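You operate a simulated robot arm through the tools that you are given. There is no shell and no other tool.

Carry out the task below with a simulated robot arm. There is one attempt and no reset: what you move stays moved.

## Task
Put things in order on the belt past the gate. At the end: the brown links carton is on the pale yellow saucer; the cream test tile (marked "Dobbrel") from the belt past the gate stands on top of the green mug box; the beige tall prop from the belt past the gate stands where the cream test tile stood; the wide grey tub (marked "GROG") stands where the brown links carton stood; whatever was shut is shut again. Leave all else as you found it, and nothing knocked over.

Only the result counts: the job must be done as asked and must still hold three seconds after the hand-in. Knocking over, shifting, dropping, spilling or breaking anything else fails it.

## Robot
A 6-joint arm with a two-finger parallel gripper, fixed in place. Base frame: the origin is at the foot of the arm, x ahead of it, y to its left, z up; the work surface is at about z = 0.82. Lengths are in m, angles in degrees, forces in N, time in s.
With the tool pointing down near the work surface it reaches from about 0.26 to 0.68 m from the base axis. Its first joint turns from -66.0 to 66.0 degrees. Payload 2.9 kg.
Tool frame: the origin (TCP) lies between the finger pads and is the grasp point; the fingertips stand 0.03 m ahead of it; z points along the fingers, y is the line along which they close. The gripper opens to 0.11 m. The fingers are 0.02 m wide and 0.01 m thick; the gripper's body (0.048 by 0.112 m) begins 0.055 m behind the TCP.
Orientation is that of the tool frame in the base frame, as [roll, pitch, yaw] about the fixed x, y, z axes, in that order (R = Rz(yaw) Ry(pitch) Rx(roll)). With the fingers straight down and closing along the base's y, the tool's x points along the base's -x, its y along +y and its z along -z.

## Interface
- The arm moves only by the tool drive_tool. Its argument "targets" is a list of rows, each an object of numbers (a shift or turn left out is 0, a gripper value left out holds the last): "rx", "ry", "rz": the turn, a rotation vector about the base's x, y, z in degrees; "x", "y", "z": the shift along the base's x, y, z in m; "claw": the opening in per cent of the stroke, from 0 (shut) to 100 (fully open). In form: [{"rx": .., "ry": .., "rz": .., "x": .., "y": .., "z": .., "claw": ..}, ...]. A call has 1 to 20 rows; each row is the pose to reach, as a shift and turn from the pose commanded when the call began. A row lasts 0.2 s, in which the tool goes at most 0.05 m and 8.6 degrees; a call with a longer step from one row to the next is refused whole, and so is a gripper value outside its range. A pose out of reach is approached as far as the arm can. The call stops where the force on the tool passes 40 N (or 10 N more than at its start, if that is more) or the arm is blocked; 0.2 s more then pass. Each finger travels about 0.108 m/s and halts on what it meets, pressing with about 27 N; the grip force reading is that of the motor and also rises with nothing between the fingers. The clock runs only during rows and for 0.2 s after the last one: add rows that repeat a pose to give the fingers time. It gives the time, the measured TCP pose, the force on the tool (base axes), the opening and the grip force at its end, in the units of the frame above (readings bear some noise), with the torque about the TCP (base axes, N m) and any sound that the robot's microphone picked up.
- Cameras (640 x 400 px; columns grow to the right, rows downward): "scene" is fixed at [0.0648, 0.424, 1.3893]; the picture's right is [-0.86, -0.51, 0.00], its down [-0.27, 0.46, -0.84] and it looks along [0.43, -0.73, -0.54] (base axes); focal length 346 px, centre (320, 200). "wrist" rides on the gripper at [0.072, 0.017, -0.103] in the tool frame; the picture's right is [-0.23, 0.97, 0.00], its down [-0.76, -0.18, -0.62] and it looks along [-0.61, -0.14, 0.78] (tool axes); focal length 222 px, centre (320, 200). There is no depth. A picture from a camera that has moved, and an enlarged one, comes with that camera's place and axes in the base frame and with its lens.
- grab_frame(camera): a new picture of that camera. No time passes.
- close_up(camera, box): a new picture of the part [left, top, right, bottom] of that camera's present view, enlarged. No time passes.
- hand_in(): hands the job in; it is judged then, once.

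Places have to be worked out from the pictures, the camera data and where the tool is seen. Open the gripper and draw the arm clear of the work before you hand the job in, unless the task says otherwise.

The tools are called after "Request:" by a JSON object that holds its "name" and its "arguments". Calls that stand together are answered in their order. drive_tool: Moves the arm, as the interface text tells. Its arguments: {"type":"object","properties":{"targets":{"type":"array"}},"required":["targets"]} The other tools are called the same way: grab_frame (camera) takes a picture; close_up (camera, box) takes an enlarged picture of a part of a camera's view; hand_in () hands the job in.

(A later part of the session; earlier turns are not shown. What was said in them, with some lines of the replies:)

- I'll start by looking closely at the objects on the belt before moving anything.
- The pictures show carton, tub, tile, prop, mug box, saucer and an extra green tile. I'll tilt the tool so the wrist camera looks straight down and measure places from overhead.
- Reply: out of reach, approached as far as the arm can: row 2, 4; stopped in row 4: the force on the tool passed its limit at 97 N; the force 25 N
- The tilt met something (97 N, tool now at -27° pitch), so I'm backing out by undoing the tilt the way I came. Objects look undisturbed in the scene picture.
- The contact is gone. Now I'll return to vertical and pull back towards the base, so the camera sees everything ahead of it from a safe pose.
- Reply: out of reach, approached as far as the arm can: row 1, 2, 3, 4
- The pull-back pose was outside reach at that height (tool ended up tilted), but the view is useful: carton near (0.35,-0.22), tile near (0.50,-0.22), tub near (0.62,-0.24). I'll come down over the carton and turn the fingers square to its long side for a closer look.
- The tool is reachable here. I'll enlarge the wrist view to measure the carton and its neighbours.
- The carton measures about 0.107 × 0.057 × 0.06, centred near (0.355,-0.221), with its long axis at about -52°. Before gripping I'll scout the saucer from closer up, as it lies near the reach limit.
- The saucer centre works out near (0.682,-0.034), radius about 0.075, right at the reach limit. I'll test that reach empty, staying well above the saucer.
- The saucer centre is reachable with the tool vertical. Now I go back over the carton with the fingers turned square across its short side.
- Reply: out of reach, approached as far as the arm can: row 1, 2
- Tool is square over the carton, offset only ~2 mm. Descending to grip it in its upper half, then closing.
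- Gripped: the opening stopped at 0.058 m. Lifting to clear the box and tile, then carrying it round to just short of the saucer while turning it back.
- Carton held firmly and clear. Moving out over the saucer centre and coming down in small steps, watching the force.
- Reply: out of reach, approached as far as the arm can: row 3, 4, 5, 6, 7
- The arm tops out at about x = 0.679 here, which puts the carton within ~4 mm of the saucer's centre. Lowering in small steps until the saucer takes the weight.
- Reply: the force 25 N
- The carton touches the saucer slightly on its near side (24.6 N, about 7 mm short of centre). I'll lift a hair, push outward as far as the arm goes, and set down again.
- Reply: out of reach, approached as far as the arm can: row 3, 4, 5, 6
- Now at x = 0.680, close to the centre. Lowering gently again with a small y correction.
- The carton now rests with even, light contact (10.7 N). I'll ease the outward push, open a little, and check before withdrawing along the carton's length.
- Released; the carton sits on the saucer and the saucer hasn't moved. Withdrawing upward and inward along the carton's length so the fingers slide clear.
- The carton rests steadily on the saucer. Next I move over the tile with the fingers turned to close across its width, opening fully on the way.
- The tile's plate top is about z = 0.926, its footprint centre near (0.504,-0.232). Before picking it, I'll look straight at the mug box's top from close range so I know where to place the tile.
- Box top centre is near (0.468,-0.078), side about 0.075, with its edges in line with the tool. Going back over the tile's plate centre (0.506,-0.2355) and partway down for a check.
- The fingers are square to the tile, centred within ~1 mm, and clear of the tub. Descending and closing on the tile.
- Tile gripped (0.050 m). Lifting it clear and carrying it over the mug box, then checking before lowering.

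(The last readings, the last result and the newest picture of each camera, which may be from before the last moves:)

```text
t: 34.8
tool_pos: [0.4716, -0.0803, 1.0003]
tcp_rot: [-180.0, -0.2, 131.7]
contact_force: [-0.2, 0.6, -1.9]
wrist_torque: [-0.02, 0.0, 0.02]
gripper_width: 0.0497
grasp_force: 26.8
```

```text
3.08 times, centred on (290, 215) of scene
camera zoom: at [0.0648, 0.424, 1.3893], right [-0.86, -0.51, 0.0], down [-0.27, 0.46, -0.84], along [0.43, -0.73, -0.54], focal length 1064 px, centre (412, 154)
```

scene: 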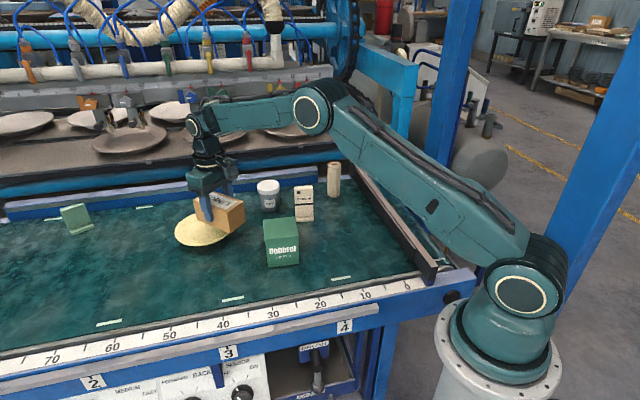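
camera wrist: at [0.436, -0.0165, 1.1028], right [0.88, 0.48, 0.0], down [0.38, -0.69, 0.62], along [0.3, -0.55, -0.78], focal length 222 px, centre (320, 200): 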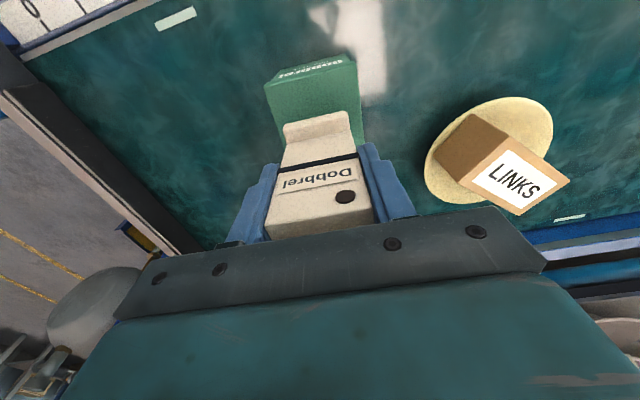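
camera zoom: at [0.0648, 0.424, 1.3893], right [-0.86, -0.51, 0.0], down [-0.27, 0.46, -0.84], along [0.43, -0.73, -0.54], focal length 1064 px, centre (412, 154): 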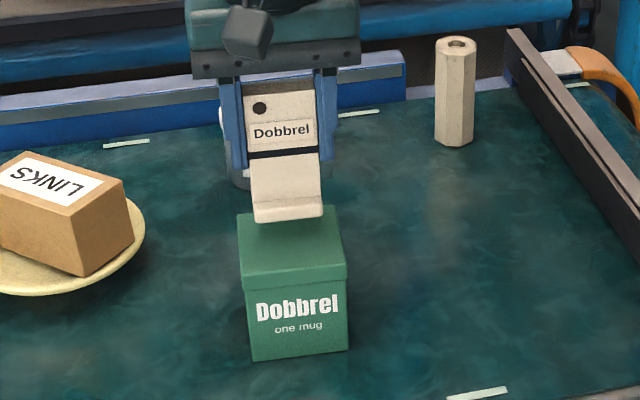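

The tile is held upright, centred over the box within a millimetre or two. Lowering slowly until I feel contact.

Request:
{"name": "drive_tool", "arguments": {"targets": [{"z": -0.008}, {"z": -0.014}, {"z": -0.017}, {"z": -0.019}, {"z": -0.021}, {"z": -0.021}]}}

Request:
{"name": "close_up", "arguments": {"camera": "scene", "box": [250, 170, 330, 270]}}

```text
t: 36.2
tool_pos: [0.4711, -0.083, 0.9794]
tcp_rot: [-180.0, -0.3, 131.7]
contact_force: [0.8, -0.6, -2.1]
wrist_torque: [0.02, -0.01, -0.03]
gripper_width: 0.0496
grasp_force: 26.6
```

```text
4.00 times, centred on (290, 220) of scene
camera zoom: at [0.0648, 0.424, 1.3893], right [-0.86, -0.51, 0.0], down [-0.27, 0.46, -0.84], along [0.43, -0.73, -0.54], focal length 1382 px, centre (440, 120)
```

zoom: 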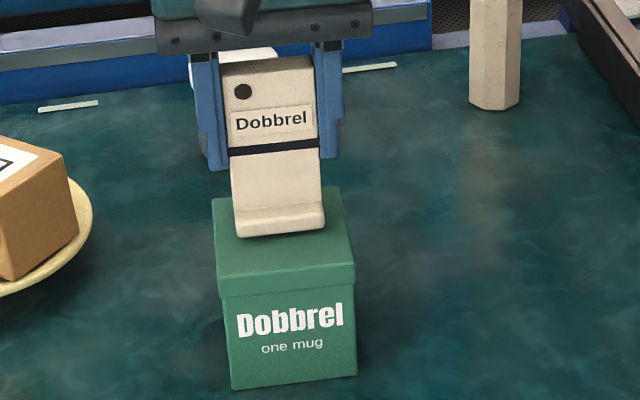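

No contact yet at tool z = 0.979 (force still only the weight). Continuing down in 1.5 mm steps.

Request:
{"name": "drive_tool", "arguments": {"targets": [{"z": -0.0015}, {"z": -0.003}, {"z": -0.0045}, {"z": -0.0045}]}}

```text
t: 37.2
tool_pos: [0.4722, -0.0834, 0.9759]
tcp_rot: [180.0, -0.3, 131.6]
contact_force: [0.1, -1.0, -1.1]
wrist_torque: [0.0, 0.01, -0.02]
gripper_width: 0.0495
grasp_force: 26.7
```

Request:
{"name": "drive_tool", "arguments": {"targets": [{"z": -0.0015}, {"z": -0.003}, {"z": -0.003}]}}

Request:
{"name": "close_up", "arguments": {"camera": "scene", "box": [250, 170, 330, 270]}}

```text
t: 38.0
tool_pos: [0.4725, -0.0834, 0.9735]
tcp_rot: [180.0, 0.1, 131.5]
contact_force: [-2.7, -2.1, 16.1]
wrist_torque: [-0.09, 0.43, 0.04]
gripper_width: 0.0497
grasp_force: 27.1
```

```text
4.00 times, centred on (290, 220) of scene
camera zoom: at [0.0645, 0.424, 1.3894], right [-0.86, -0.51, 0.0], down [-0.27, 0.46, -0.84], along [0.43, -0.73, -0.54], focal length 1382 px, centre (440, 120)
```

zoom: 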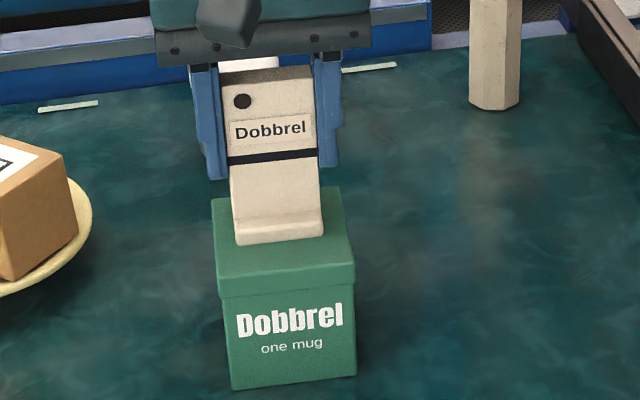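

Contact (16 N): the tile stands on the lid. Easing up 1.5 mm, then opening slowly.

Request:
{"name": "drive_tool", "arguments": {"targets": [{"z": 0.0015}, {"z": 0.0015}, {"z": 0.0015, "claw": 46}, {"z": 0.0015, "claw": 50}, {"z": 0.0015, "claw": 60}, {"z": 0.0015, "claw": 70}, {"z": 0.0015, "claw": 70}]}}

Request:
{"name": "close_up", "arguments": {"camera": "scene", "box": [250, 170, 330, 270]}}

Request:
{"name": "grab_frame", "arguments": {"camera": "wrist"}}

```text
t: 39.6
tool_pos: [0.4714, -0.0826, 0.9737]
tcp_rot: [179.9, -0.2, 131.8]
contact_force: [0.3, 0.4, -0.4]
wrist_torque: [0.0, -0.02, -0.03]
gripper_width: 0.0772
grasp_force: 0.1
```

```text
4.00 times, centred on (290, 220) of scene
camera zoom: at [0.0648, 0.424, 1.3893], right [-0.86, -0.51, 0.0], down [-0.27, 0.46, -0.84], along [0.43, -0.73, -0.54], focal length 1382 px, centre (440, 120)
```

zoom: 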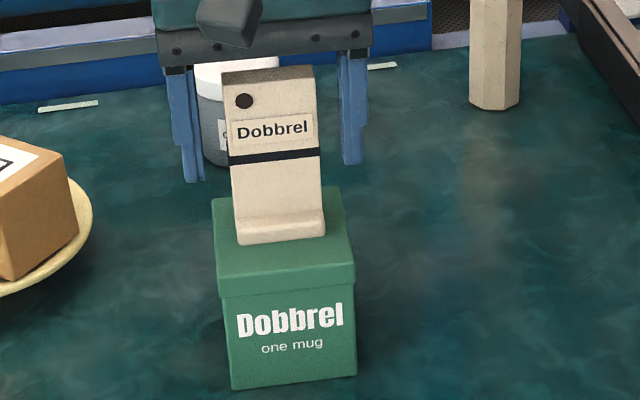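

```text
taken
camera wrist: at [0.4374, -0.0173, 1.0766], right [0.88, 0.48, 0.0], down [0.38, -0.69, 0.62], along [0.3, -0.55, -0.78], focal length 222 px, centre (320, 200)
```

wrist: 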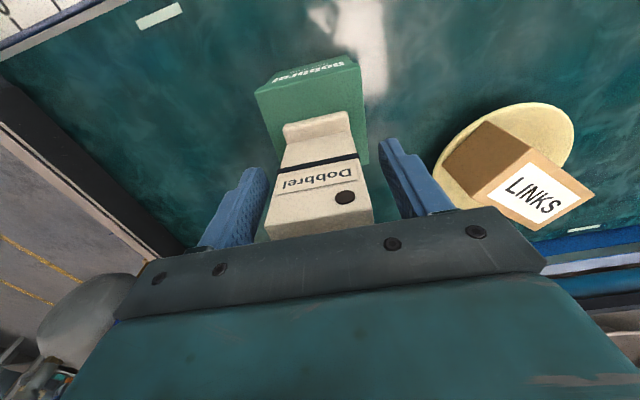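

The tile stands freely on the mug box. Rising straight up well above its top, then moving across to look at the prop.

Request:
{"name": "drive_tool", "arguments": {"targets": [{"z": 0.03}, {"z": 0.07}, {"z": 0.1}, {"z": 0.115}, {"x": 0.001, "y": -0.035, "z": 0.115}, {"x": 0.002, "y": -0.08, "z": 0.11}, {"x": 0.004, "y": -0.125, "z": 0.1}, {"x": 0.006, "y": -0.17, "z": 0.09}, {"x": 0.008, "y": -0.21, "z": 0.08}, {"x": 0.0086, "y": -0.245, "z": 0.07}, {"x": 0.0086, "y": -0.277, "z": 0.06, "claw": 100}, {"x": 0.0086, "y": -0.277, "z": 0.06}]}}

Request:
{"name": "grab_frame", "arguments": {"camera": "wrist"}}

Request:
{"name": "close_up", "arguments": {"camera": "wrist", "box": [200, 20, 440, 220]}}

Request:
{"name": "grab_frame", "arguments": {"camera": "scene"}}

```text
t: 42.2
tool_pos: [0.4832, -0.3568, 1.0324]
tcp_rot: [180.0, -0.2, 131.7]
contact_force: [0.0, 0.4, -0.2]
wrist_torque: [0.02, 0.0, 0.0]
gripper_width: 0.1102
grasp_force: 0.3
```

```text
taken
camera wrist: at [0.4479, -0.2923, 1.136], right [0.88, 0.48, 0.0], down [0.38, -0.69, 0.62], along [0.3, -0.55, -0.78], focal length 222 px, centre (320, 200)
```

wrist: 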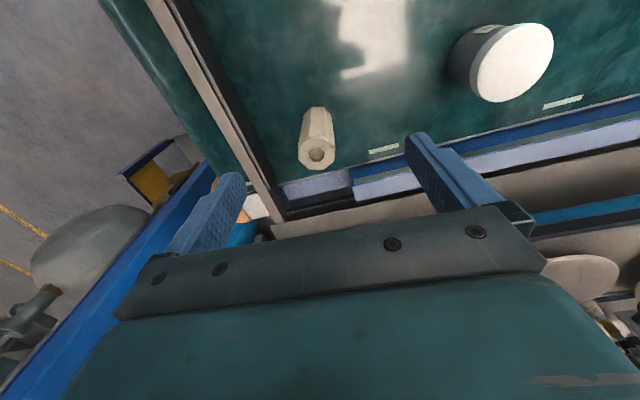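

```text
2.00 times, centred on (320, 120) of wrist
camera zoom: at [0.4479, -0.2923, 1.136], right [0.88, 0.48, 0.0], down [0.38, -0.69, 0.62], along [0.3, -0.55, -0.78], focal length 444 px, centre (320, 360)
```

zoom: 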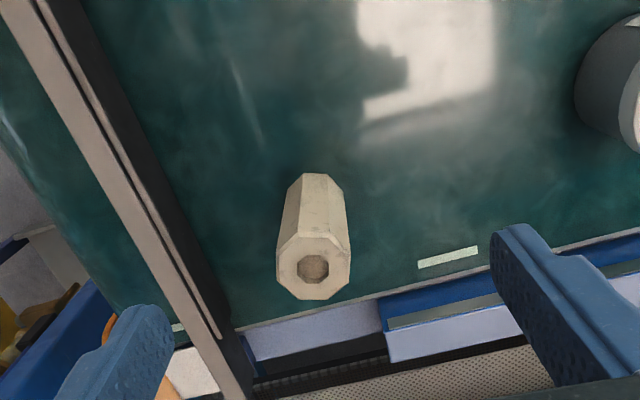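

```text
taken
```

scene: 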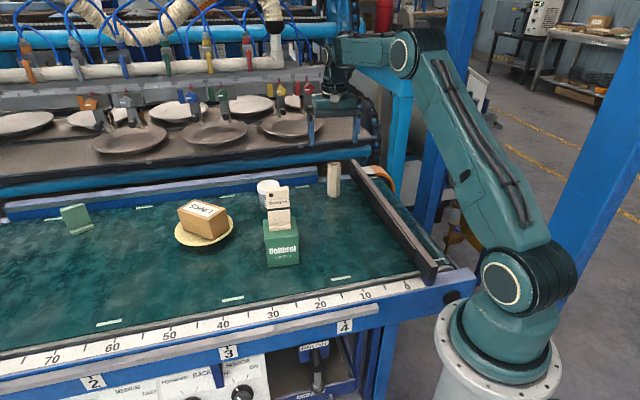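

The prop is an octagonal tube about 0.04 m across near (0.499,-0.391), top near 0.918. I'll zoom to find its flats.

Request:
{"name": "close_up", "arguments": {"camera": "wrist", "box": [280, 90, 360, 180]}}

Request:
{"name": "close_up", "arguments": {"camera": "scene", "box": [300, 150, 370, 210]}}

```text
4.44 times, centred on (320, 135) of wrist
camera zoom: at [0.4479, -0.2923, 1.136], right [0.88, 0.48, 0.0], down [0.38, -0.69, 0.62], along [0.3, -0.55, -0.78], focal length 987 px, centre (320, 489)
```

zoom: 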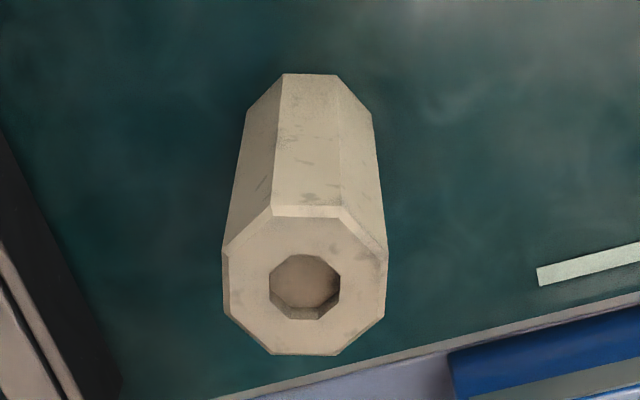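

```text
6.67 times, centred on (335, 180) of scene
camera zoom: at [0.0648, 0.424, 1.3893], right [-0.86, -0.51, 0.0], down [-0.27, 0.46, -0.84], along [0.43, -0.73, -0.54], focal length 2304 px, centre (220, 333)
```

zoom: 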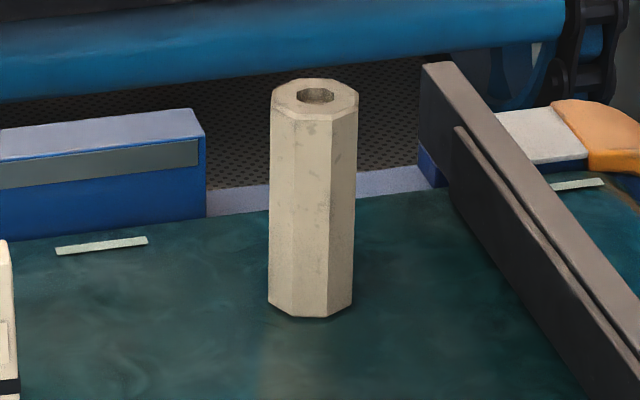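

The flats are about 14.7° off the current yaw; the prop's centre is near (0.4975,-0.391). Turning to meet the flats and moving over it at a height just clear of its top.

Request:
{"name": "drive_tool", "arguments": {"targets": [{"z": -0.03, "rz": -7}, {"z": -0.055, "rz": -14.7}, {"x": 0.007, "y": -0.017, "z": -0.055, "rz": -14.7}, {"x": 0.0144, "y": -0.0336, "z": -0.055, "rz": -14.7}, {"x": 0.0144, "y": -0.0336, "z": -0.055, "rz": -14.7}]}}

Request:
{"name": "close_up", "arguments": {"camera": "wrist", "box": [200, 20, 440, 220]}}

```text
t: 43.4
tool_pos: [0.4954, -0.3927, 0.977]
tcp_rot: [180.0, -0.1, 117.0]
contact_force: [-0.4, -1.1, 0.7]
wrist_torque: [0.01, -0.01, 0.0]
gripper_width: 0.11
grasp_force: 0.2
```

```text
2.00 times, centred on (320, 120) of wrist
camera zoom: at [0.4794, -0.3199, 1.0807], right [0.97, 0.24, 0.0], down [0.19, -0.76, 0.62], along [0.15, -0.6, -0.78], focal length 444 px, centre (320, 360)
```

zoom: 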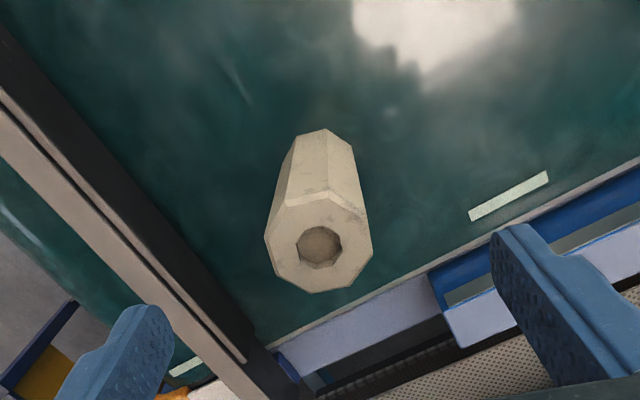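

Centred on the prop within a millimetre. Descending and gripping on the flats.

Request:
{"name": "drive_tool", "arguments": {"targets": [{"z": -0.03}, {"z": -0.06}, {"z": -0.08}, {"z": -0.092}, {"z": -0.092}, {"z": -0.092, "claw": 50}, {"z": -0.092, "claw": 0}, {"z": -0.092, "claw": 0}, {"z": -0.092, "claw": 0}, {"z": -0.092, "claw": 0}]}}

Request:
{"name": "grab_frame", "arguments": {"camera": "wrist"}}

Request:
{"name": "close_up", "arguments": {"camera": "scene", "box": [240, 130, 380, 270]}}

```text
t: 45.6
tool_pos: [0.495, -0.3925, 0.8874]
tcp_rot: [-179.9, -0.1, 117.0]
contact_force: [2.4, 0.9, 0.9]
wrist_torque: [0.12, -0.18, -0.03]
gripper_width: 0.0387
grasp_force: 27.5
```

```text
taken
camera wrist: at [0.4784, -0.3211, 0.9901], right [0.97, 0.24, 0.0], down [0.19, -0.76, 0.62], along [0.15, -0.6, -0.78], focal length 222 px, centre (320, 200)
```

wrist: 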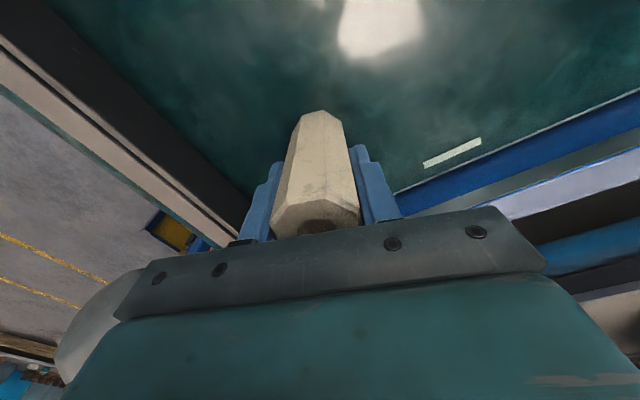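

```text
2.86 times, centred on (310, 200) of scene
camera zoom: at [0.0648, 0.4241, 1.3893], right [-0.86, -0.51, 0.0], down [-0.27, 0.46, -0.84], along [0.43, -0.73, -0.54], focal length 988 px, centre (349, 200)
```

zoom: 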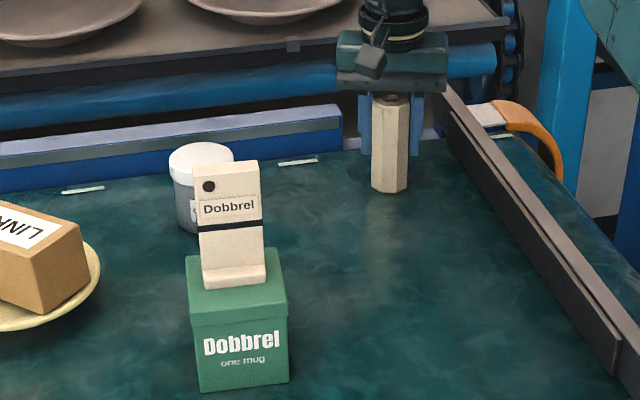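

Prop held on its flats (0.039 m). Lifting and carrying it to the tile's former spot (0.504,-0.2325), turning 45° so the wrist camera stays well away from the tile on the box.

Request:
{"name": "drive_tool", "arguments": {"targets": [{"z": 0.01}, {"z": 0.04}, {"z": 0.07}, {"x": 0.001, "y": 0.027, "z": 0.07, "rz": 7.5}, {"x": 0.003, "y": 0.054, "z": 0.07, "rz": 15}, {"x": 0.004, "y": 0.081, "z": 0.07, "rz": 22.5}, {"x": 0.005, "y": 0.108, "z": 0.07, "rz": 30}, {"x": 0.007, "y": 0.135, "z": 0.07, "rz": 37.5}, {"x": 0.008, "y": 0.1605, "z": 0.07, "rz": 45}, {"x": 0.008, "y": 0.1605, "z": 0.04, "rz": 45}, {"x": 0.008, "y": 0.1605, "z": 0.02, "rz": 45}, {"x": 0.008, "y": 0.1605, "z": 0.02, "rz": 45}]}}

Request:
{"name": "grab_frame", "arguments": {"camera": "wrist"}}

Request:
{"name": "close_up", "arguments": {"camera": "scene", "box": [220, 130, 360, 270]}}

```text
t: 48.2
tool_pos: [0.5039, -0.2341, 0.9062]
tcp_rot: [-179.9, -0.1, 162.0]
contact_force: [0.2, -0.8, -2.0]
wrist_torque: [0.04, -0.01, -0.01]
gripper_width: 0.0386
grasp_force: 27.0
```

```text
taken
camera wrist: at [0.4415, -0.195, 1.0094], right [0.52, 0.86, 0.0], down [0.67, -0.4, 0.62], along [0.53, -0.32, -0.78], focal length 222 px, centre (320, 200)
```

wrist: 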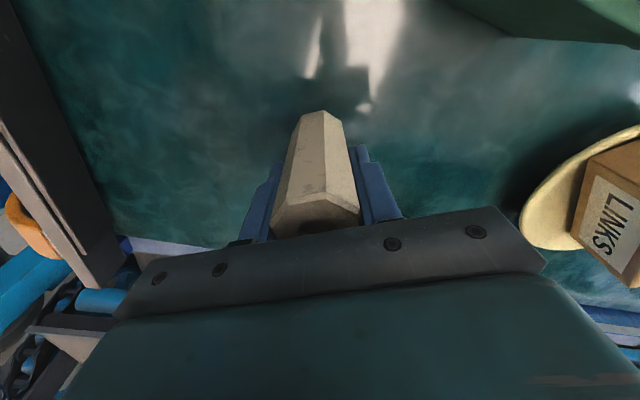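

```text
2.86 times, centred on (290, 200) of scene
camera zoom: at [0.0648, 0.424, 1.3893], right [-0.86, -0.51, 0.0], down [-0.27, 0.46, -0.84], along [0.43, -0.73, -0.54], focal length 988 px, centre (406, 200)
```

zoom: 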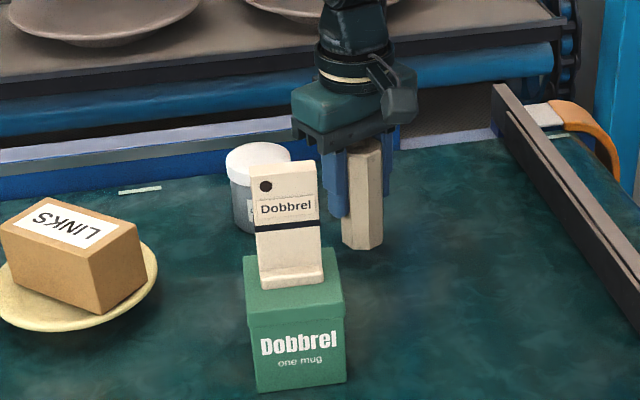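

The prop hangs over the right spot (0.5047,-0.233). Lowering the last ~19 mm gently.

Request:
{"name": "drive_tool", "arguments": {"targets": [{"z": -0.008}, {"z": -0.014}, {"z": -0.0165}, {"z": -0.0185}, {"z": -0.02}, {"z": -0.02}]}}

```text
t: 49.6
tool_pos: [0.5028, -0.2341, 0.8873]
tcp_rot: [-180.0, -0.2, 162.0]
contact_force: [-1.9, -1.2, 4.0]
wrist_torque: [0.04, 0.17, 0.03]
gripper_width: 0.0384
grasp_force: 26.3
```

Light contact (net +6 N from the hanging reading) at the height it was picked from. Opening slowly to release it.

Request:
{"name": "drive_tool", "arguments": {"targets": [{"z": 0.0}, {"claw": 36}, {"claw": 40}, {"claw": 50}, {"claw": 70}, {"claw": 75}, {"claw": 75}]}}

Request:
{"name": "close_up", "arguments": {"camera": "scene", "box": [220, 130, 360, 270]}}

Request:
{"name": "grab_frame", "arguments": {"camera": "wrist"}}

```text
t: 51.2
tool_pos: [0.503, -0.2331, 0.8848]
tcp_rot: [-179.9, -0.1, 162.0]
contact_force: [-0.3, -0.5, -0.9]
wrist_torque: [-0.02, -0.01, -0.01]
gripper_width: 0.0824
grasp_force: 0.1
```

```text
2.86 times, centred on (290, 200) of scene
camera zoom: at [0.0648, 0.424, 1.3893], right [-0.86, -0.51, 0.0], down [-0.27, 0.46, -0.84], along [0.43, -0.73, -0.54], focal length 988 px, centre (406, 200)
```

zoom: 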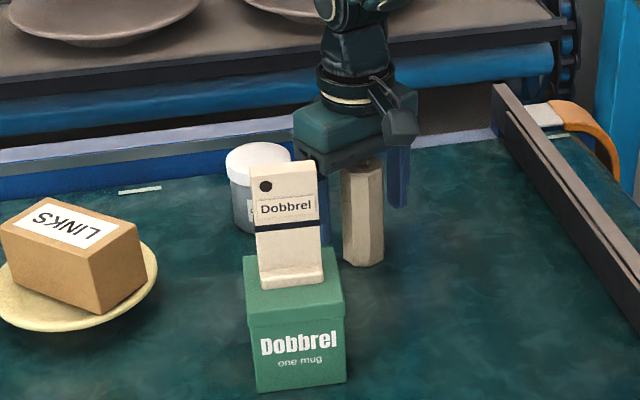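

```text
taken
camera wrist: at [0.4404, -0.1943, 0.9896], right [0.52, 0.86, 0.0], down [0.67, -0.4, 0.62], along [0.53, -0.32, -0.78], focal length 222 px, centre (320, 200)
```

wrist: 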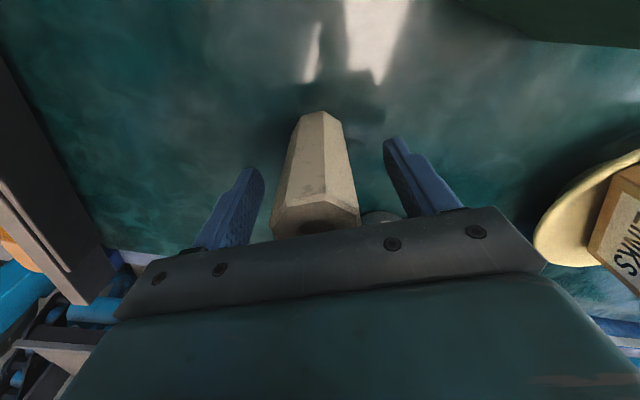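

The prop stands on the tile's old spot. Rising clear of it and moving towards the tub for a look.

Request:
{"name": "drive_tool", "arguments": {"targets": [{"z": 0.03}, {"z": 0.07}, {"z": 0.105}, {"z": 0.12}, {"x": 0.03, "y": 0.008, "z": 0.12}, {"x": 0.06, "y": 0.016, "z": 0.12, "claw": 100}, {"x": 0.067, "y": 0.018, "z": 0.12}, {"x": 0.067, "y": 0.018, "z": 0.12}]}}

Request:
{"name": "grab_frame", "arguments": {"camera": "wrist"}}

Request:
{"name": "close_up", "arguments": {"camera": "wrist", "box": [160, 40, 400, 240]}}

Request:
{"name": "grab_frame", "arguments": {"camera": "scene"}}

```text
t: 53.0
tool_pos: [0.5687, -0.2166, 1.0052]
tcp_rot: [180.0, -0.3, 162.0]
contact_force: [0.3, 0.3, -0.9]
wrist_torque: [0.03, -0.02, -0.02]
gripper_width: 0.11
grasp_force: 0.1
```

```text
taken
camera wrist: at [0.5067, -0.1771, 1.1091], right [0.52, 0.86, 0.0], down [0.67, -0.4, 0.62], along [0.53, -0.32, -0.78], focal length 222 px, centre (320, 200)
```

wrist: 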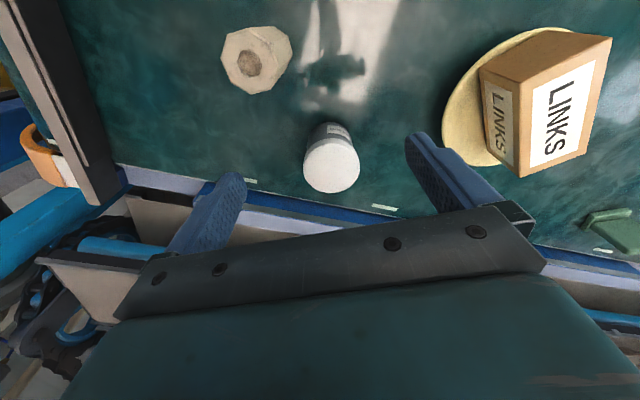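

```text
2.00 times, centred on (280, 140) of wrist
camera zoom: at [0.5067, -0.1771, 1.1091], right [0.52, 0.86, 0.0], down [0.67, -0.4, 0.62], along [0.53, -0.32, -0.78], focal length 444 px, centre (400, 320)
```

zoom: 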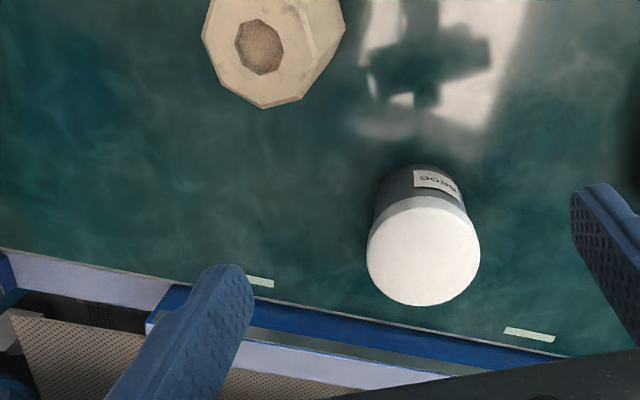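

```text
taken
```

scene: 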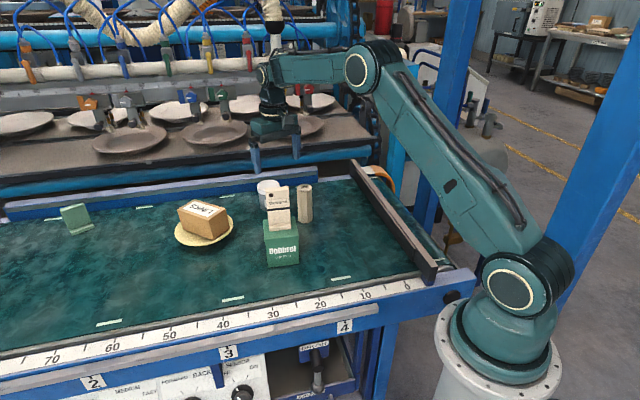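

The tub's centre is near (0.625,-0.2345), about 0.063 m across and 0.07 m high, with a slightly wider lid. Moving over it at a low enough height to stay in reach.

Request:
{"name": "drive_tool", "arguments": {"targets": [{"z": -0.035}, {"z": -0.065}, {"x": 0.0275, "y": -0.0095, "z": -0.065}, {"x": 0.0551, "y": -0.019, "z": -0.065}, {"x": 0.0551, "y": -0.019, "z": -0.065}]}}

Request:
{"name": "grab_frame", "arguments": {"camera": "wrist"}}

Request:
{"name": "close_up", "arguments": {"camera": "wrist", "box": [200, 20, 440, 220]}}

```text
t: 54.2
tool_pos: [0.6229, -0.2341, 0.943]
tcp_rot: [180.0, -0.2, 161.9]
contact_force: [-0.2, 0.0, -0.5]
wrist_torque: [0.02, 0.01, -0.01]
gripper_width: 0.1102
grasp_force: 0.0
```

```text
taken
camera wrist: at [0.5612, -0.1955, 1.0468], right [0.52, 0.86, 0.0], down [0.67, -0.4, 0.62], along [0.53, -0.32, -0.78], focal length 222 px, centre (320, 200)
```

wrist: 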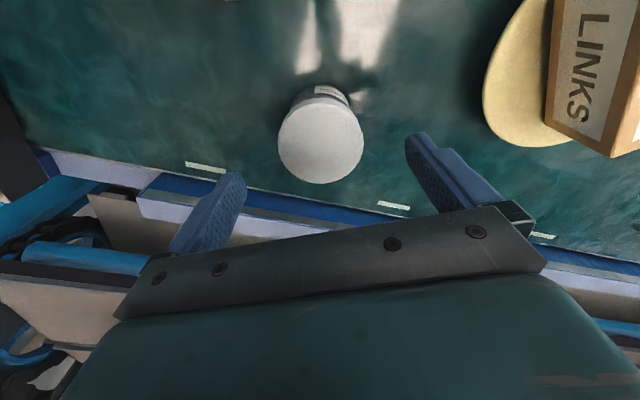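

```text
2.00 times, centred on (320, 120) of wrist
camera zoom: at [0.5612, -0.1955, 1.0468], right [0.52, 0.86, 0.0], down [0.67, -0.4, 0.62], along [0.53, -0.32, -0.78], focal length 444 px, centre (320, 360)
```

zoom: 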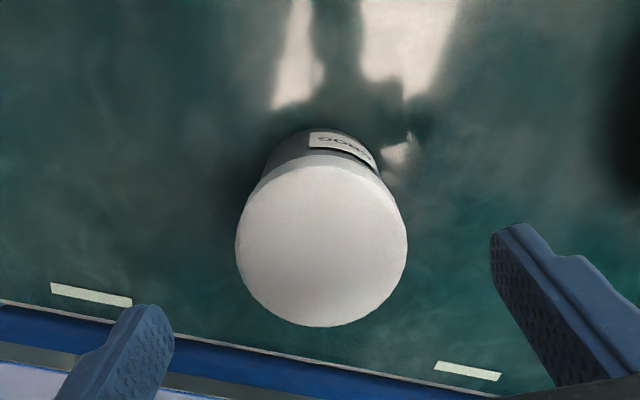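

The tool is centred over the tub within a millimetre or two. Descending around it and closing.

Request:
{"name": "drive_tool", "arguments": {"targets": [{"z": -0.025}, {"z": -0.05}, {"z": -0.07}, {"z": -0.08}, {"z": -0.08}, {"z": -0.08, "claw": 70}, {"z": -0.08, "claw": 0}, {"z": -0.08, "claw": 0}, {"z": -0.08, "claw": 0}]}}

Request:
{"name": "grab_frame", "arguments": {"camera": "wrist"}}

Request:
{"name": "close_up", "arguments": {"camera": "scene", "box": [220, 130, 340, 250]}}

```text
t: 56.2
tool_pos: [0.6237, -0.2337, 0.8608]
tcp_rot: [-179.9, -0.2, 162.0]
contact_force: [0.6, -0.1, 0.3]
wrist_torque: [-0.02, -0.01, 0.0]
gripper_width: 0.0629
grasp_force: 26.9
```

```text
taken
camera wrist: at [0.5617, -0.1957, 0.9642], right [0.52, 0.86, 0.0], down [0.67, -0.4, 0.62], along [0.53, -0.32, -0.78], focal length 222 px, centre (320, 200)
```

wrist: 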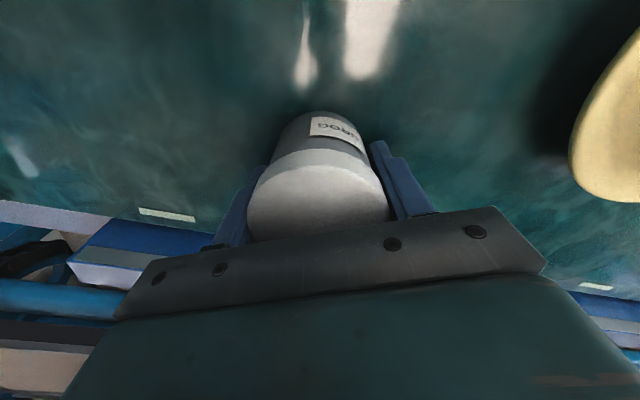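

```text
3.33 times, centred on (280, 190) of scene
camera zoom: at [0.0648, 0.424, 1.3893], right [-0.86, -0.51, 0.0], down [-0.27, 0.46, -0.84], along [0.43, -0.73, -0.54], focal length 1152 px, centre (453, 233)
```

zoom: 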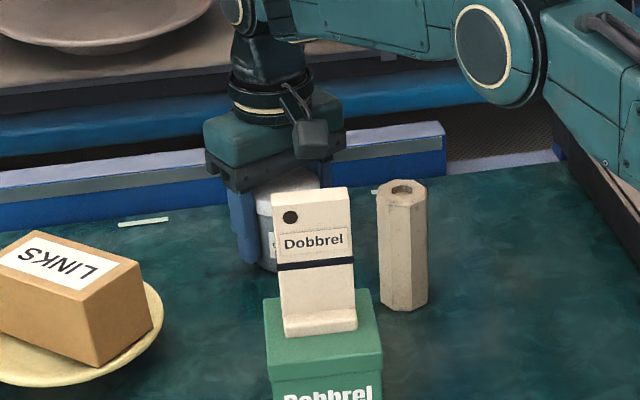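

Closed at 0.063 m. Lifting just 15 mm first to verify that the whole tub, not only its lid, comes up.

Request:
{"name": "drive_tool", "arguments": {"targets": [{"z": 0.005}, {"z": 0.01}, {"z": 0.015}, {"z": 0.015}]}}

Request:
{"name": "close_up", "arguments": {"camera": "scene", "box": [230, 150, 310, 220]}}

Request:
{"name": "close_up", "arguments": {"camera": "wrist", "box": [240, 80, 400, 240]}}

```text
t: 57.2
tool_pos: [0.6241, -0.2344, 0.8764]
tcp_rot: [-180.0, -0.2, 161.9]
contact_force: [-0.2, -0.3, -0.5]
wrist_torque: [0.01, -0.02, 0.0]
gripper_width: 0.0629
grasp_force: 26.8
```

```text
5.71 times, centred on (270, 185) of scene
camera zoom: at [0.0648, 0.424, 1.3893], right [-0.86, -0.51, 0.0], down [-0.27, 0.46, -0.84], along [0.43, -0.73, -0.54], focal length 1975 px, centre (606, 286)
```

zoom: 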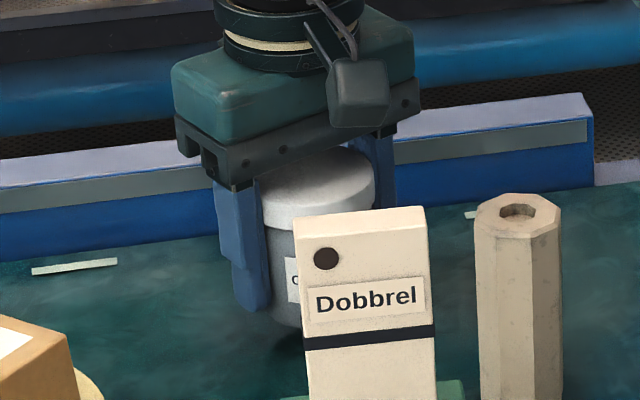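

```text
2.50 times, centred on (320, 160) of wrist
camera zoom: at [0.5615, -0.1946, 0.9801], right [0.52, 0.86, 0.0], down [0.67, -0.4, 0.62], along [0.53, -0.32, -0.78], focal length 555 px, centre (320, 300)
```

zoom: 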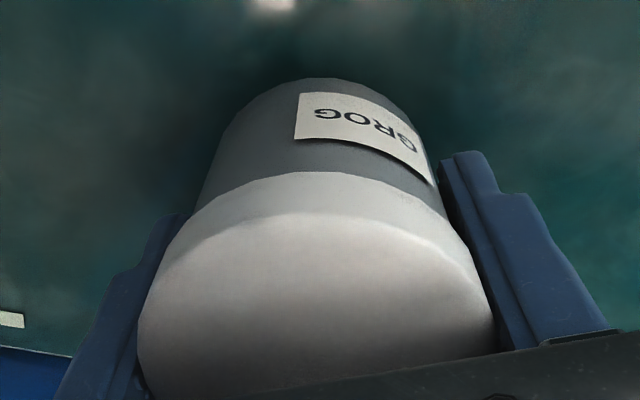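

The whole tub rises with the gripper. Carrying it up and inward over the prop, past the tile with a wide berth, to above the carton's old place.

Request:
{"name": "drive_tool", "arguments": {"targets": [{"x": -0.01, "z": 0.03}, {"x": -0.025, "y": 0.006, "z": 0.065}, {"x": -0.042, "y": 0.012, "z": 0.1}, {"x": -0.055, "y": 0.018, "z": 0.129}, {"x": -0.055, "y": 0.018, "z": 0.129}, {"x": -0.095, "y": 0.014, "z": 0.129}, {"x": -0.135, "y": 0.01, "z": 0.129}, {"x": -0.175, "y": 0.006, "z": 0.129}, {"x": -0.215, "y": 0.006, "z": 0.129}, {"x": -0.245, "y": 0.01, "z": 0.129}, {"x": -0.2695, "y": 0.0145, "z": 0.129}, {"x": -0.2695, "y": 0.0145, "z": 0.129}, {"x": -0.2695, "y": 0.0145, "z": 0.09}, {"x": -0.2695, "y": 0.0145, "z": 0.05}, {"x": -0.2695, "y": 0.0145, "z": 0.02}, {"x": -0.2695, "y": 0.0145, "z": 0.02}]}}

Request:
{"name": "grab_frame", "arguments": {"camera": "wrist"}}

Request:
{"name": "grab_frame", "arguments": {"camera": "scene"}}

```text
t: 60.6
tool_pos: [0.3572, -0.2193, 0.8949]
tcp_rot: [180.0, -0.2, 162.1]
contact_force: [0.4, 0.5, -1.8]
wrist_torque: [0.02, -0.06, 0.01]
gripper_width: 0.063
grasp_force: 26.9
```

```text
taken
camera wrist: at [0.2944, -0.1806, 0.9981], right [0.52, 0.86, 0.0], down [0.67, -0.4, 0.62], along [0.53, -0.32, -0.78], focal length 222 px, centre (320, 200)
```

wrist: 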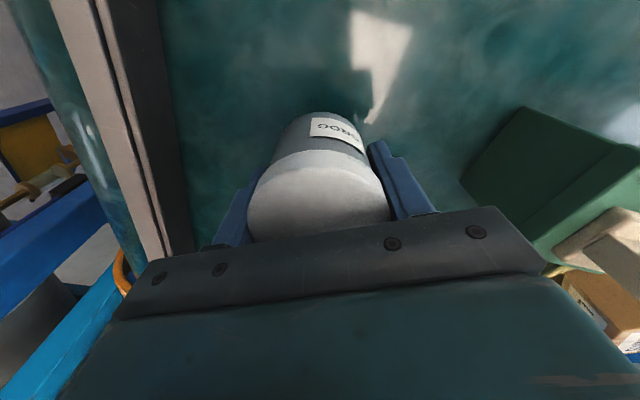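

```text
taken
```

scene: 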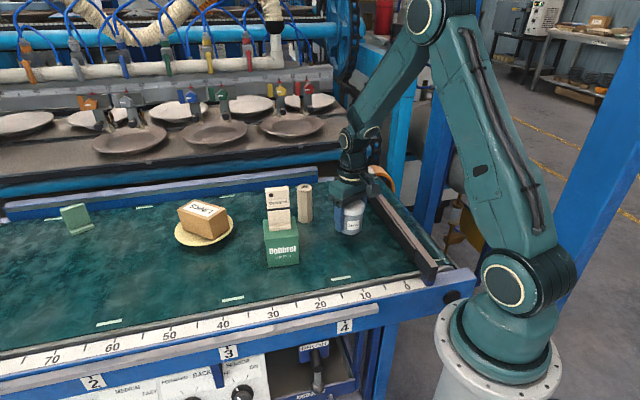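

Tub held upright above the carton's old place, about 2 mm off; correcting that and lowering slowly to the belt.

Request:
{"name": "drive_tool", "arguments": {"targets": [{"x": -0.0025, "y": -0.001, "z": -0.012}, {"x": -0.0025, "y": -0.001, "z": -0.024}, {"x": -0.0025, "y": -0.001, "z": -0.029}, {"x": -0.0025, "y": -0.001, "z": -0.032}, {"x": -0.0025, "y": -0.001, "z": -0.034}, {"x": -0.0025, "y": -0.001, "z": -0.034}]}}

```text
t: 62.0
tool_pos: [0.3533, -0.222, 0.8618]
tcp_rot: [180.0, -0.2, 161.9]
contact_force: [-0.3, -0.1, -2.3]
wrist_torque: [-0.01, -0.02, 0.03]
gripper_width: 0.0631
grasp_force: 27.6
```

No contact yet at z = 0.862; going down another couple of millimetres in fine steps.

Request:
{"name": "drive_tool", "arguments": {"targets": [{"z": -0.001}, {"z": -0.002}, {"z": -0.003}, {"z": -0.003}]}}

Request:
{"name": "close_up", "arguments": {"camera": "scene", "box": [300, 170, 400, 260]}}

```text
t: 63.0
tool_pos: [0.3547, -0.2201, 0.8593]
tcp_rot: [180.0, 0.0, 161.9]
contact_force: [-1.7, 4.6, 13.6]
wrist_torque: [-0.23, 0.26, -0.09]
gripper_width: 0.0632
grasp_force: 27.0
```

```text
4.44 times, centred on (350, 215) of scene
camera zoom: at [0.0646, 0.4242, 1.3893], right [-0.86, -0.51, 0.0], down [-0.27, 0.46, -0.84], along [0.43, -0.73, -0.54], focal length 1536 px, centre (187, 133)
```

zoom: 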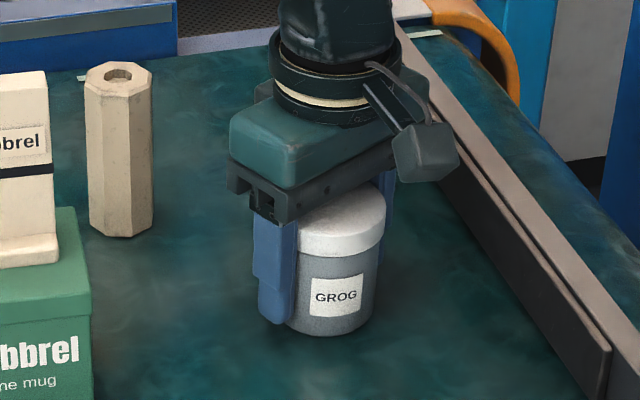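

The tub is on the belt (13.6 N). Easing up 1 mm and opening slowly.

Request:
{"name": "drive_tool", "arguments": {"targets": [{"z": 0.001}, {"z": 0.001, "claw": 58}, {"z": 0.001, "claw": 62}, {"z": 0.001, "claw": 75}, {"z": 0.001, "claw": 90}, {"z": 0.001, "claw": 90}]}}

Request:
{"name": "grab_frame", "arguments": {"camera": "wrist"}}

Request:
{"name": "close_up", "arguments": {"camera": "scene", "box": [300, 170, 400, 260]}}

```text
t: 64.4
tool_pos: [0.3538, -0.2211, 0.8612]
tcp_rot: [179.9, -0.1, 162.0]
contact_force: [-0.9, -0.8, 0.3]
wrist_torque: [0.01, 0.01, 0.01]
gripper_width: 0.0992
grasp_force: 0.1
```

```text
taken
camera wrist: at [0.2914, -0.1821, 0.9645], right [0.52, 0.86, 0.0], down [0.67, -0.4, 0.62], along [0.53, -0.32, -0.78], focal length 222 px, centre (320, 200)
```

wrist: 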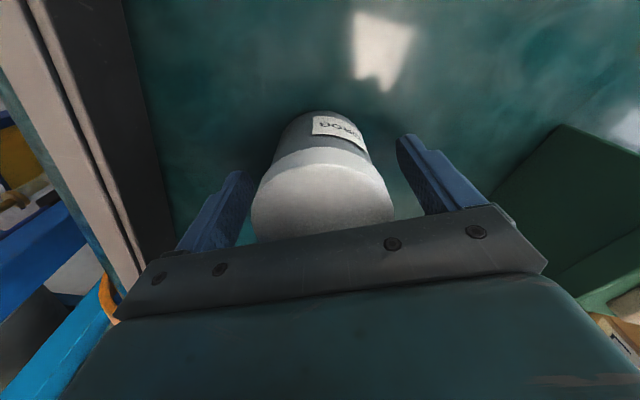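

```text
4.44 times, centred on (350, 215) of scene
camera zoom: at [0.0648, 0.424, 1.3893], right [-0.86, -0.51, 0.0], down [-0.27, 0.46, -0.84], along [0.43, -0.73, -0.54], focal length 1536 px, centre (187, 133)
```

zoom: 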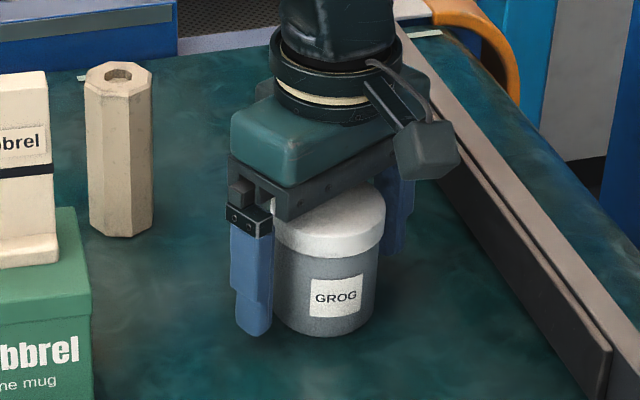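

Tub released on the carton's old place. Rising straight up clear of it and checking the whole scene.

Request:
{"name": "drive_tool", "arguments": {"targets": [{"z": 0.03}, {"z": 0.07}, {"z": 0.11}, {"z": 0.15}, {"z": 0.16}, {"z": 0.16, "claw": 100}]}}

Request:
{"name": "grab_frame", "arguments": {"camera": "scene"}}

Request:
{"name": "close_up", "arguments": {"camera": "scene", "box": [160, 160, 400, 290]}}

Request:
{"name": "grab_frame", "arguments": {"camera": "wrist"}}

```text
t: 65.8
tool_pos: [0.3535, -0.2205, 1.021]
tcp_rot: [-180.0, -0.2, 162.0]
contact_force: [0.2, 0.8, -0.1]
wrist_torque: [0.01, 0.03, 0.02]
gripper_width: 0.1102
grasp_force: 0.0
```

```text
taken
```

scene: 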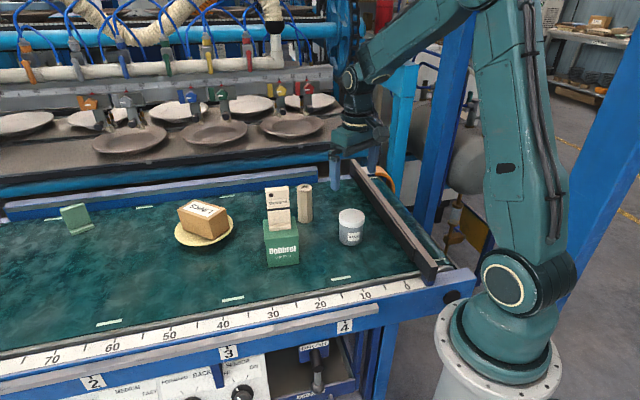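

```text
2.67 times, centred on (280, 225) of scene
camera zoom: at [0.0648, 0.424, 1.3893], right [-0.86, -0.51, 0.0], down [-0.27, 0.46, -0.84], along [0.43, -0.73, -0.54], focal length 922 px, centre (427, 133)
```

zoom: 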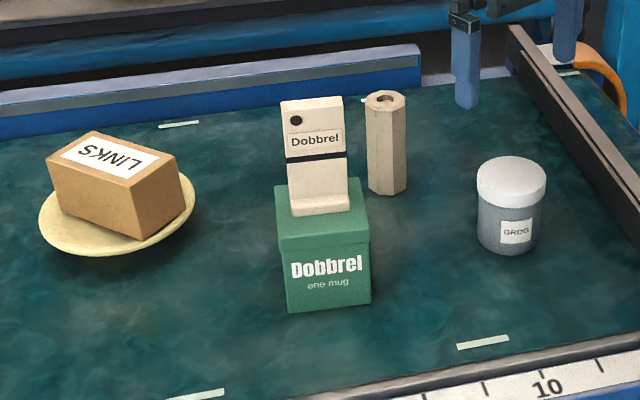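

```text
taken
camera wrist: at [0.2911, -0.1822, 1.1246], right [0.52, 0.86, 0.0], down [0.67, -0.4, 0.62], along [0.53, -0.32, -0.78], focal length 222 px, centre (320, 200)
```

wrist: 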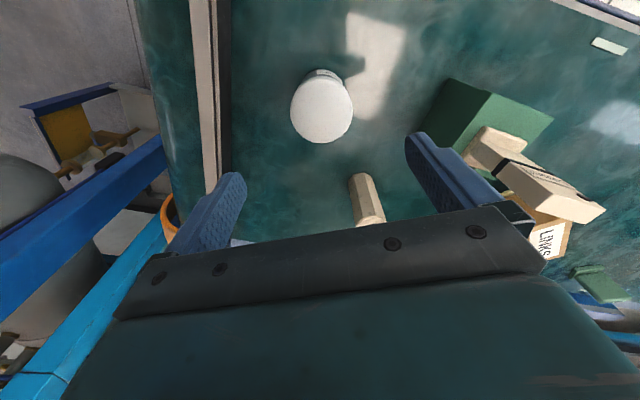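

Everything reads as intended: carton on saucer, tile on mug box, prop on the tile's spot, tub on the carton's spot, box and saucer unmoved. Drawing the arm up and away with the gripper open.

Request:
{"name": "drive_tool", "arguments": {"targets": [{"x": 0.01, "y": -0.01, "z": 0.03}, {"x": 0.025, "y": -0.025, "z": 0.06}, {"x": 0.04, "y": -0.04, "z": 0.09}, {"x": 0.05, "y": -0.05, "z": 0.11}, {"x": 0.05, "y": -0.05, "z": 0.11}, {"x": 0.05, "y": -0.05, "z": 0.11}]}}

Request:
{"name": "grab_frame", "arguments": {"camera": "scene"}}

Request:
{"name": "close_up", "arguments": {"camera": "scene", "box": [160, 170, 260, 260]}}

Request:
{"name": "close_up", "arguments": {"camera": "scene", "box": [0, 150, 240, 300]}}

```text
t: 67.2
tool_pos: [0.4024, -0.2712, 1.1286]
tcp_rot: [180.0, -0.2, 162.1]
contact_force: [0.4, 0.1, 0.2]
wrist_torque: [0.02, 0.0, -0.02]
gripper_width: 0.1102
grasp_force: 0.1
```

```text
taken
```

scene: 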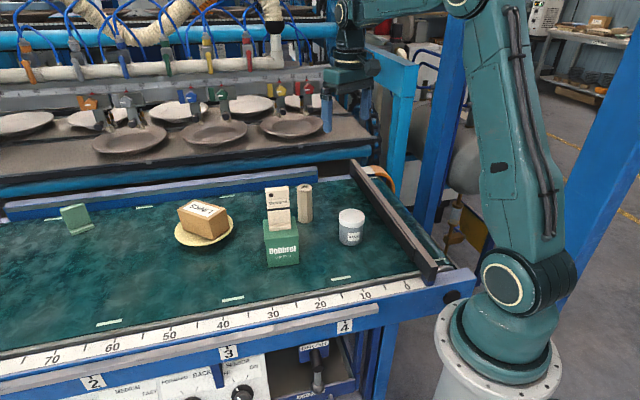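

```text
4.44 times, centred on (210, 215) of scene
camera zoom: at [0.0648, 0.424, 1.3893], right [-0.86, -0.51, 0.0], down [-0.27, 0.46, -0.84], along [0.43, -0.73, -0.54], focal length 1536 px, centre (809, 133)
```

zoom: 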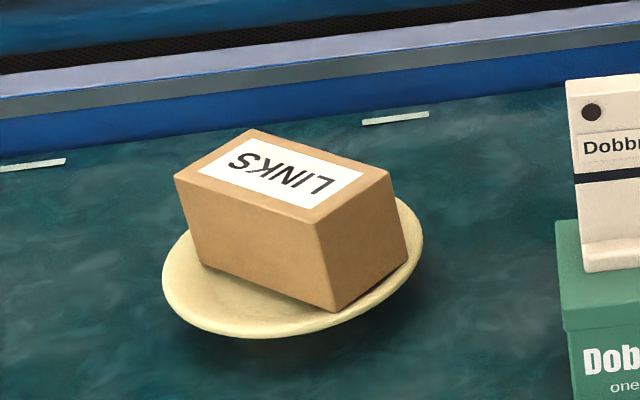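

```text
2.67 times, centred on (120, 225) of scene
camera zoom: at [0.0648, 0.424, 1.3893], right [-0.86, -0.51, 0.0], down [-0.27, 0.46, -0.84], along [0.43, -0.73, -0.54], focal length 922 px, centre (853, 133)
```

zoom: 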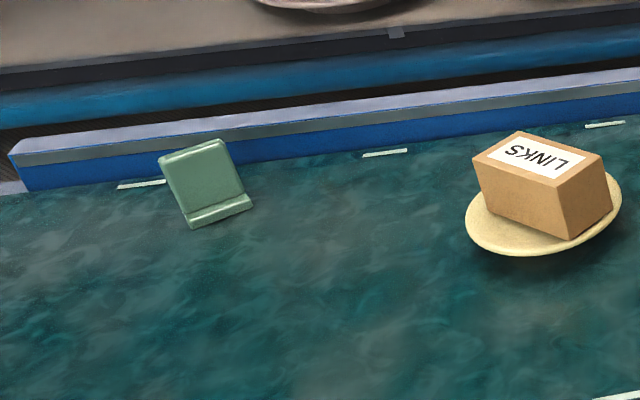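

The arm is clear with the gripper open, all four pieces stand steadily, and the saucer, mug box and green tile are where they were. Handing in.

Request:
{"name": "hand_in", "arguments": {}}

```text
The job is handed in.
```

The job is handed in. At the last pictures all four pieces stood where you asked; nothing was knocked over, and the saucer, mug box and green tile were where I found them.

| Piece | Where it is now | How close |
|---|---|---|
| Brown links carton | On the pale yellow saucer | About 8 mm off the saucer's centre, towards the arm, because the saucer lies at the edge of the arm's reach |
| Cream "Dobbrel" tile | Standing on the green mug box | Within about 2 mm of the middle of the lid |
| Beige tall prop | Where the tile stood | Within a few millimetres |
| Grey "GROG" tub | Where the carton stood | Within a few millimetres |

- **Early contact:** near the start, while I tilted the wrist to look around, the arm touched something and stopped at 97 N. I couldn't tell what it touched. I backed off at once, and none of the objects on the belt had moved.
- **Shut things:** I opened nothing, and the tub lid and mug box lid stayed closed throughout.
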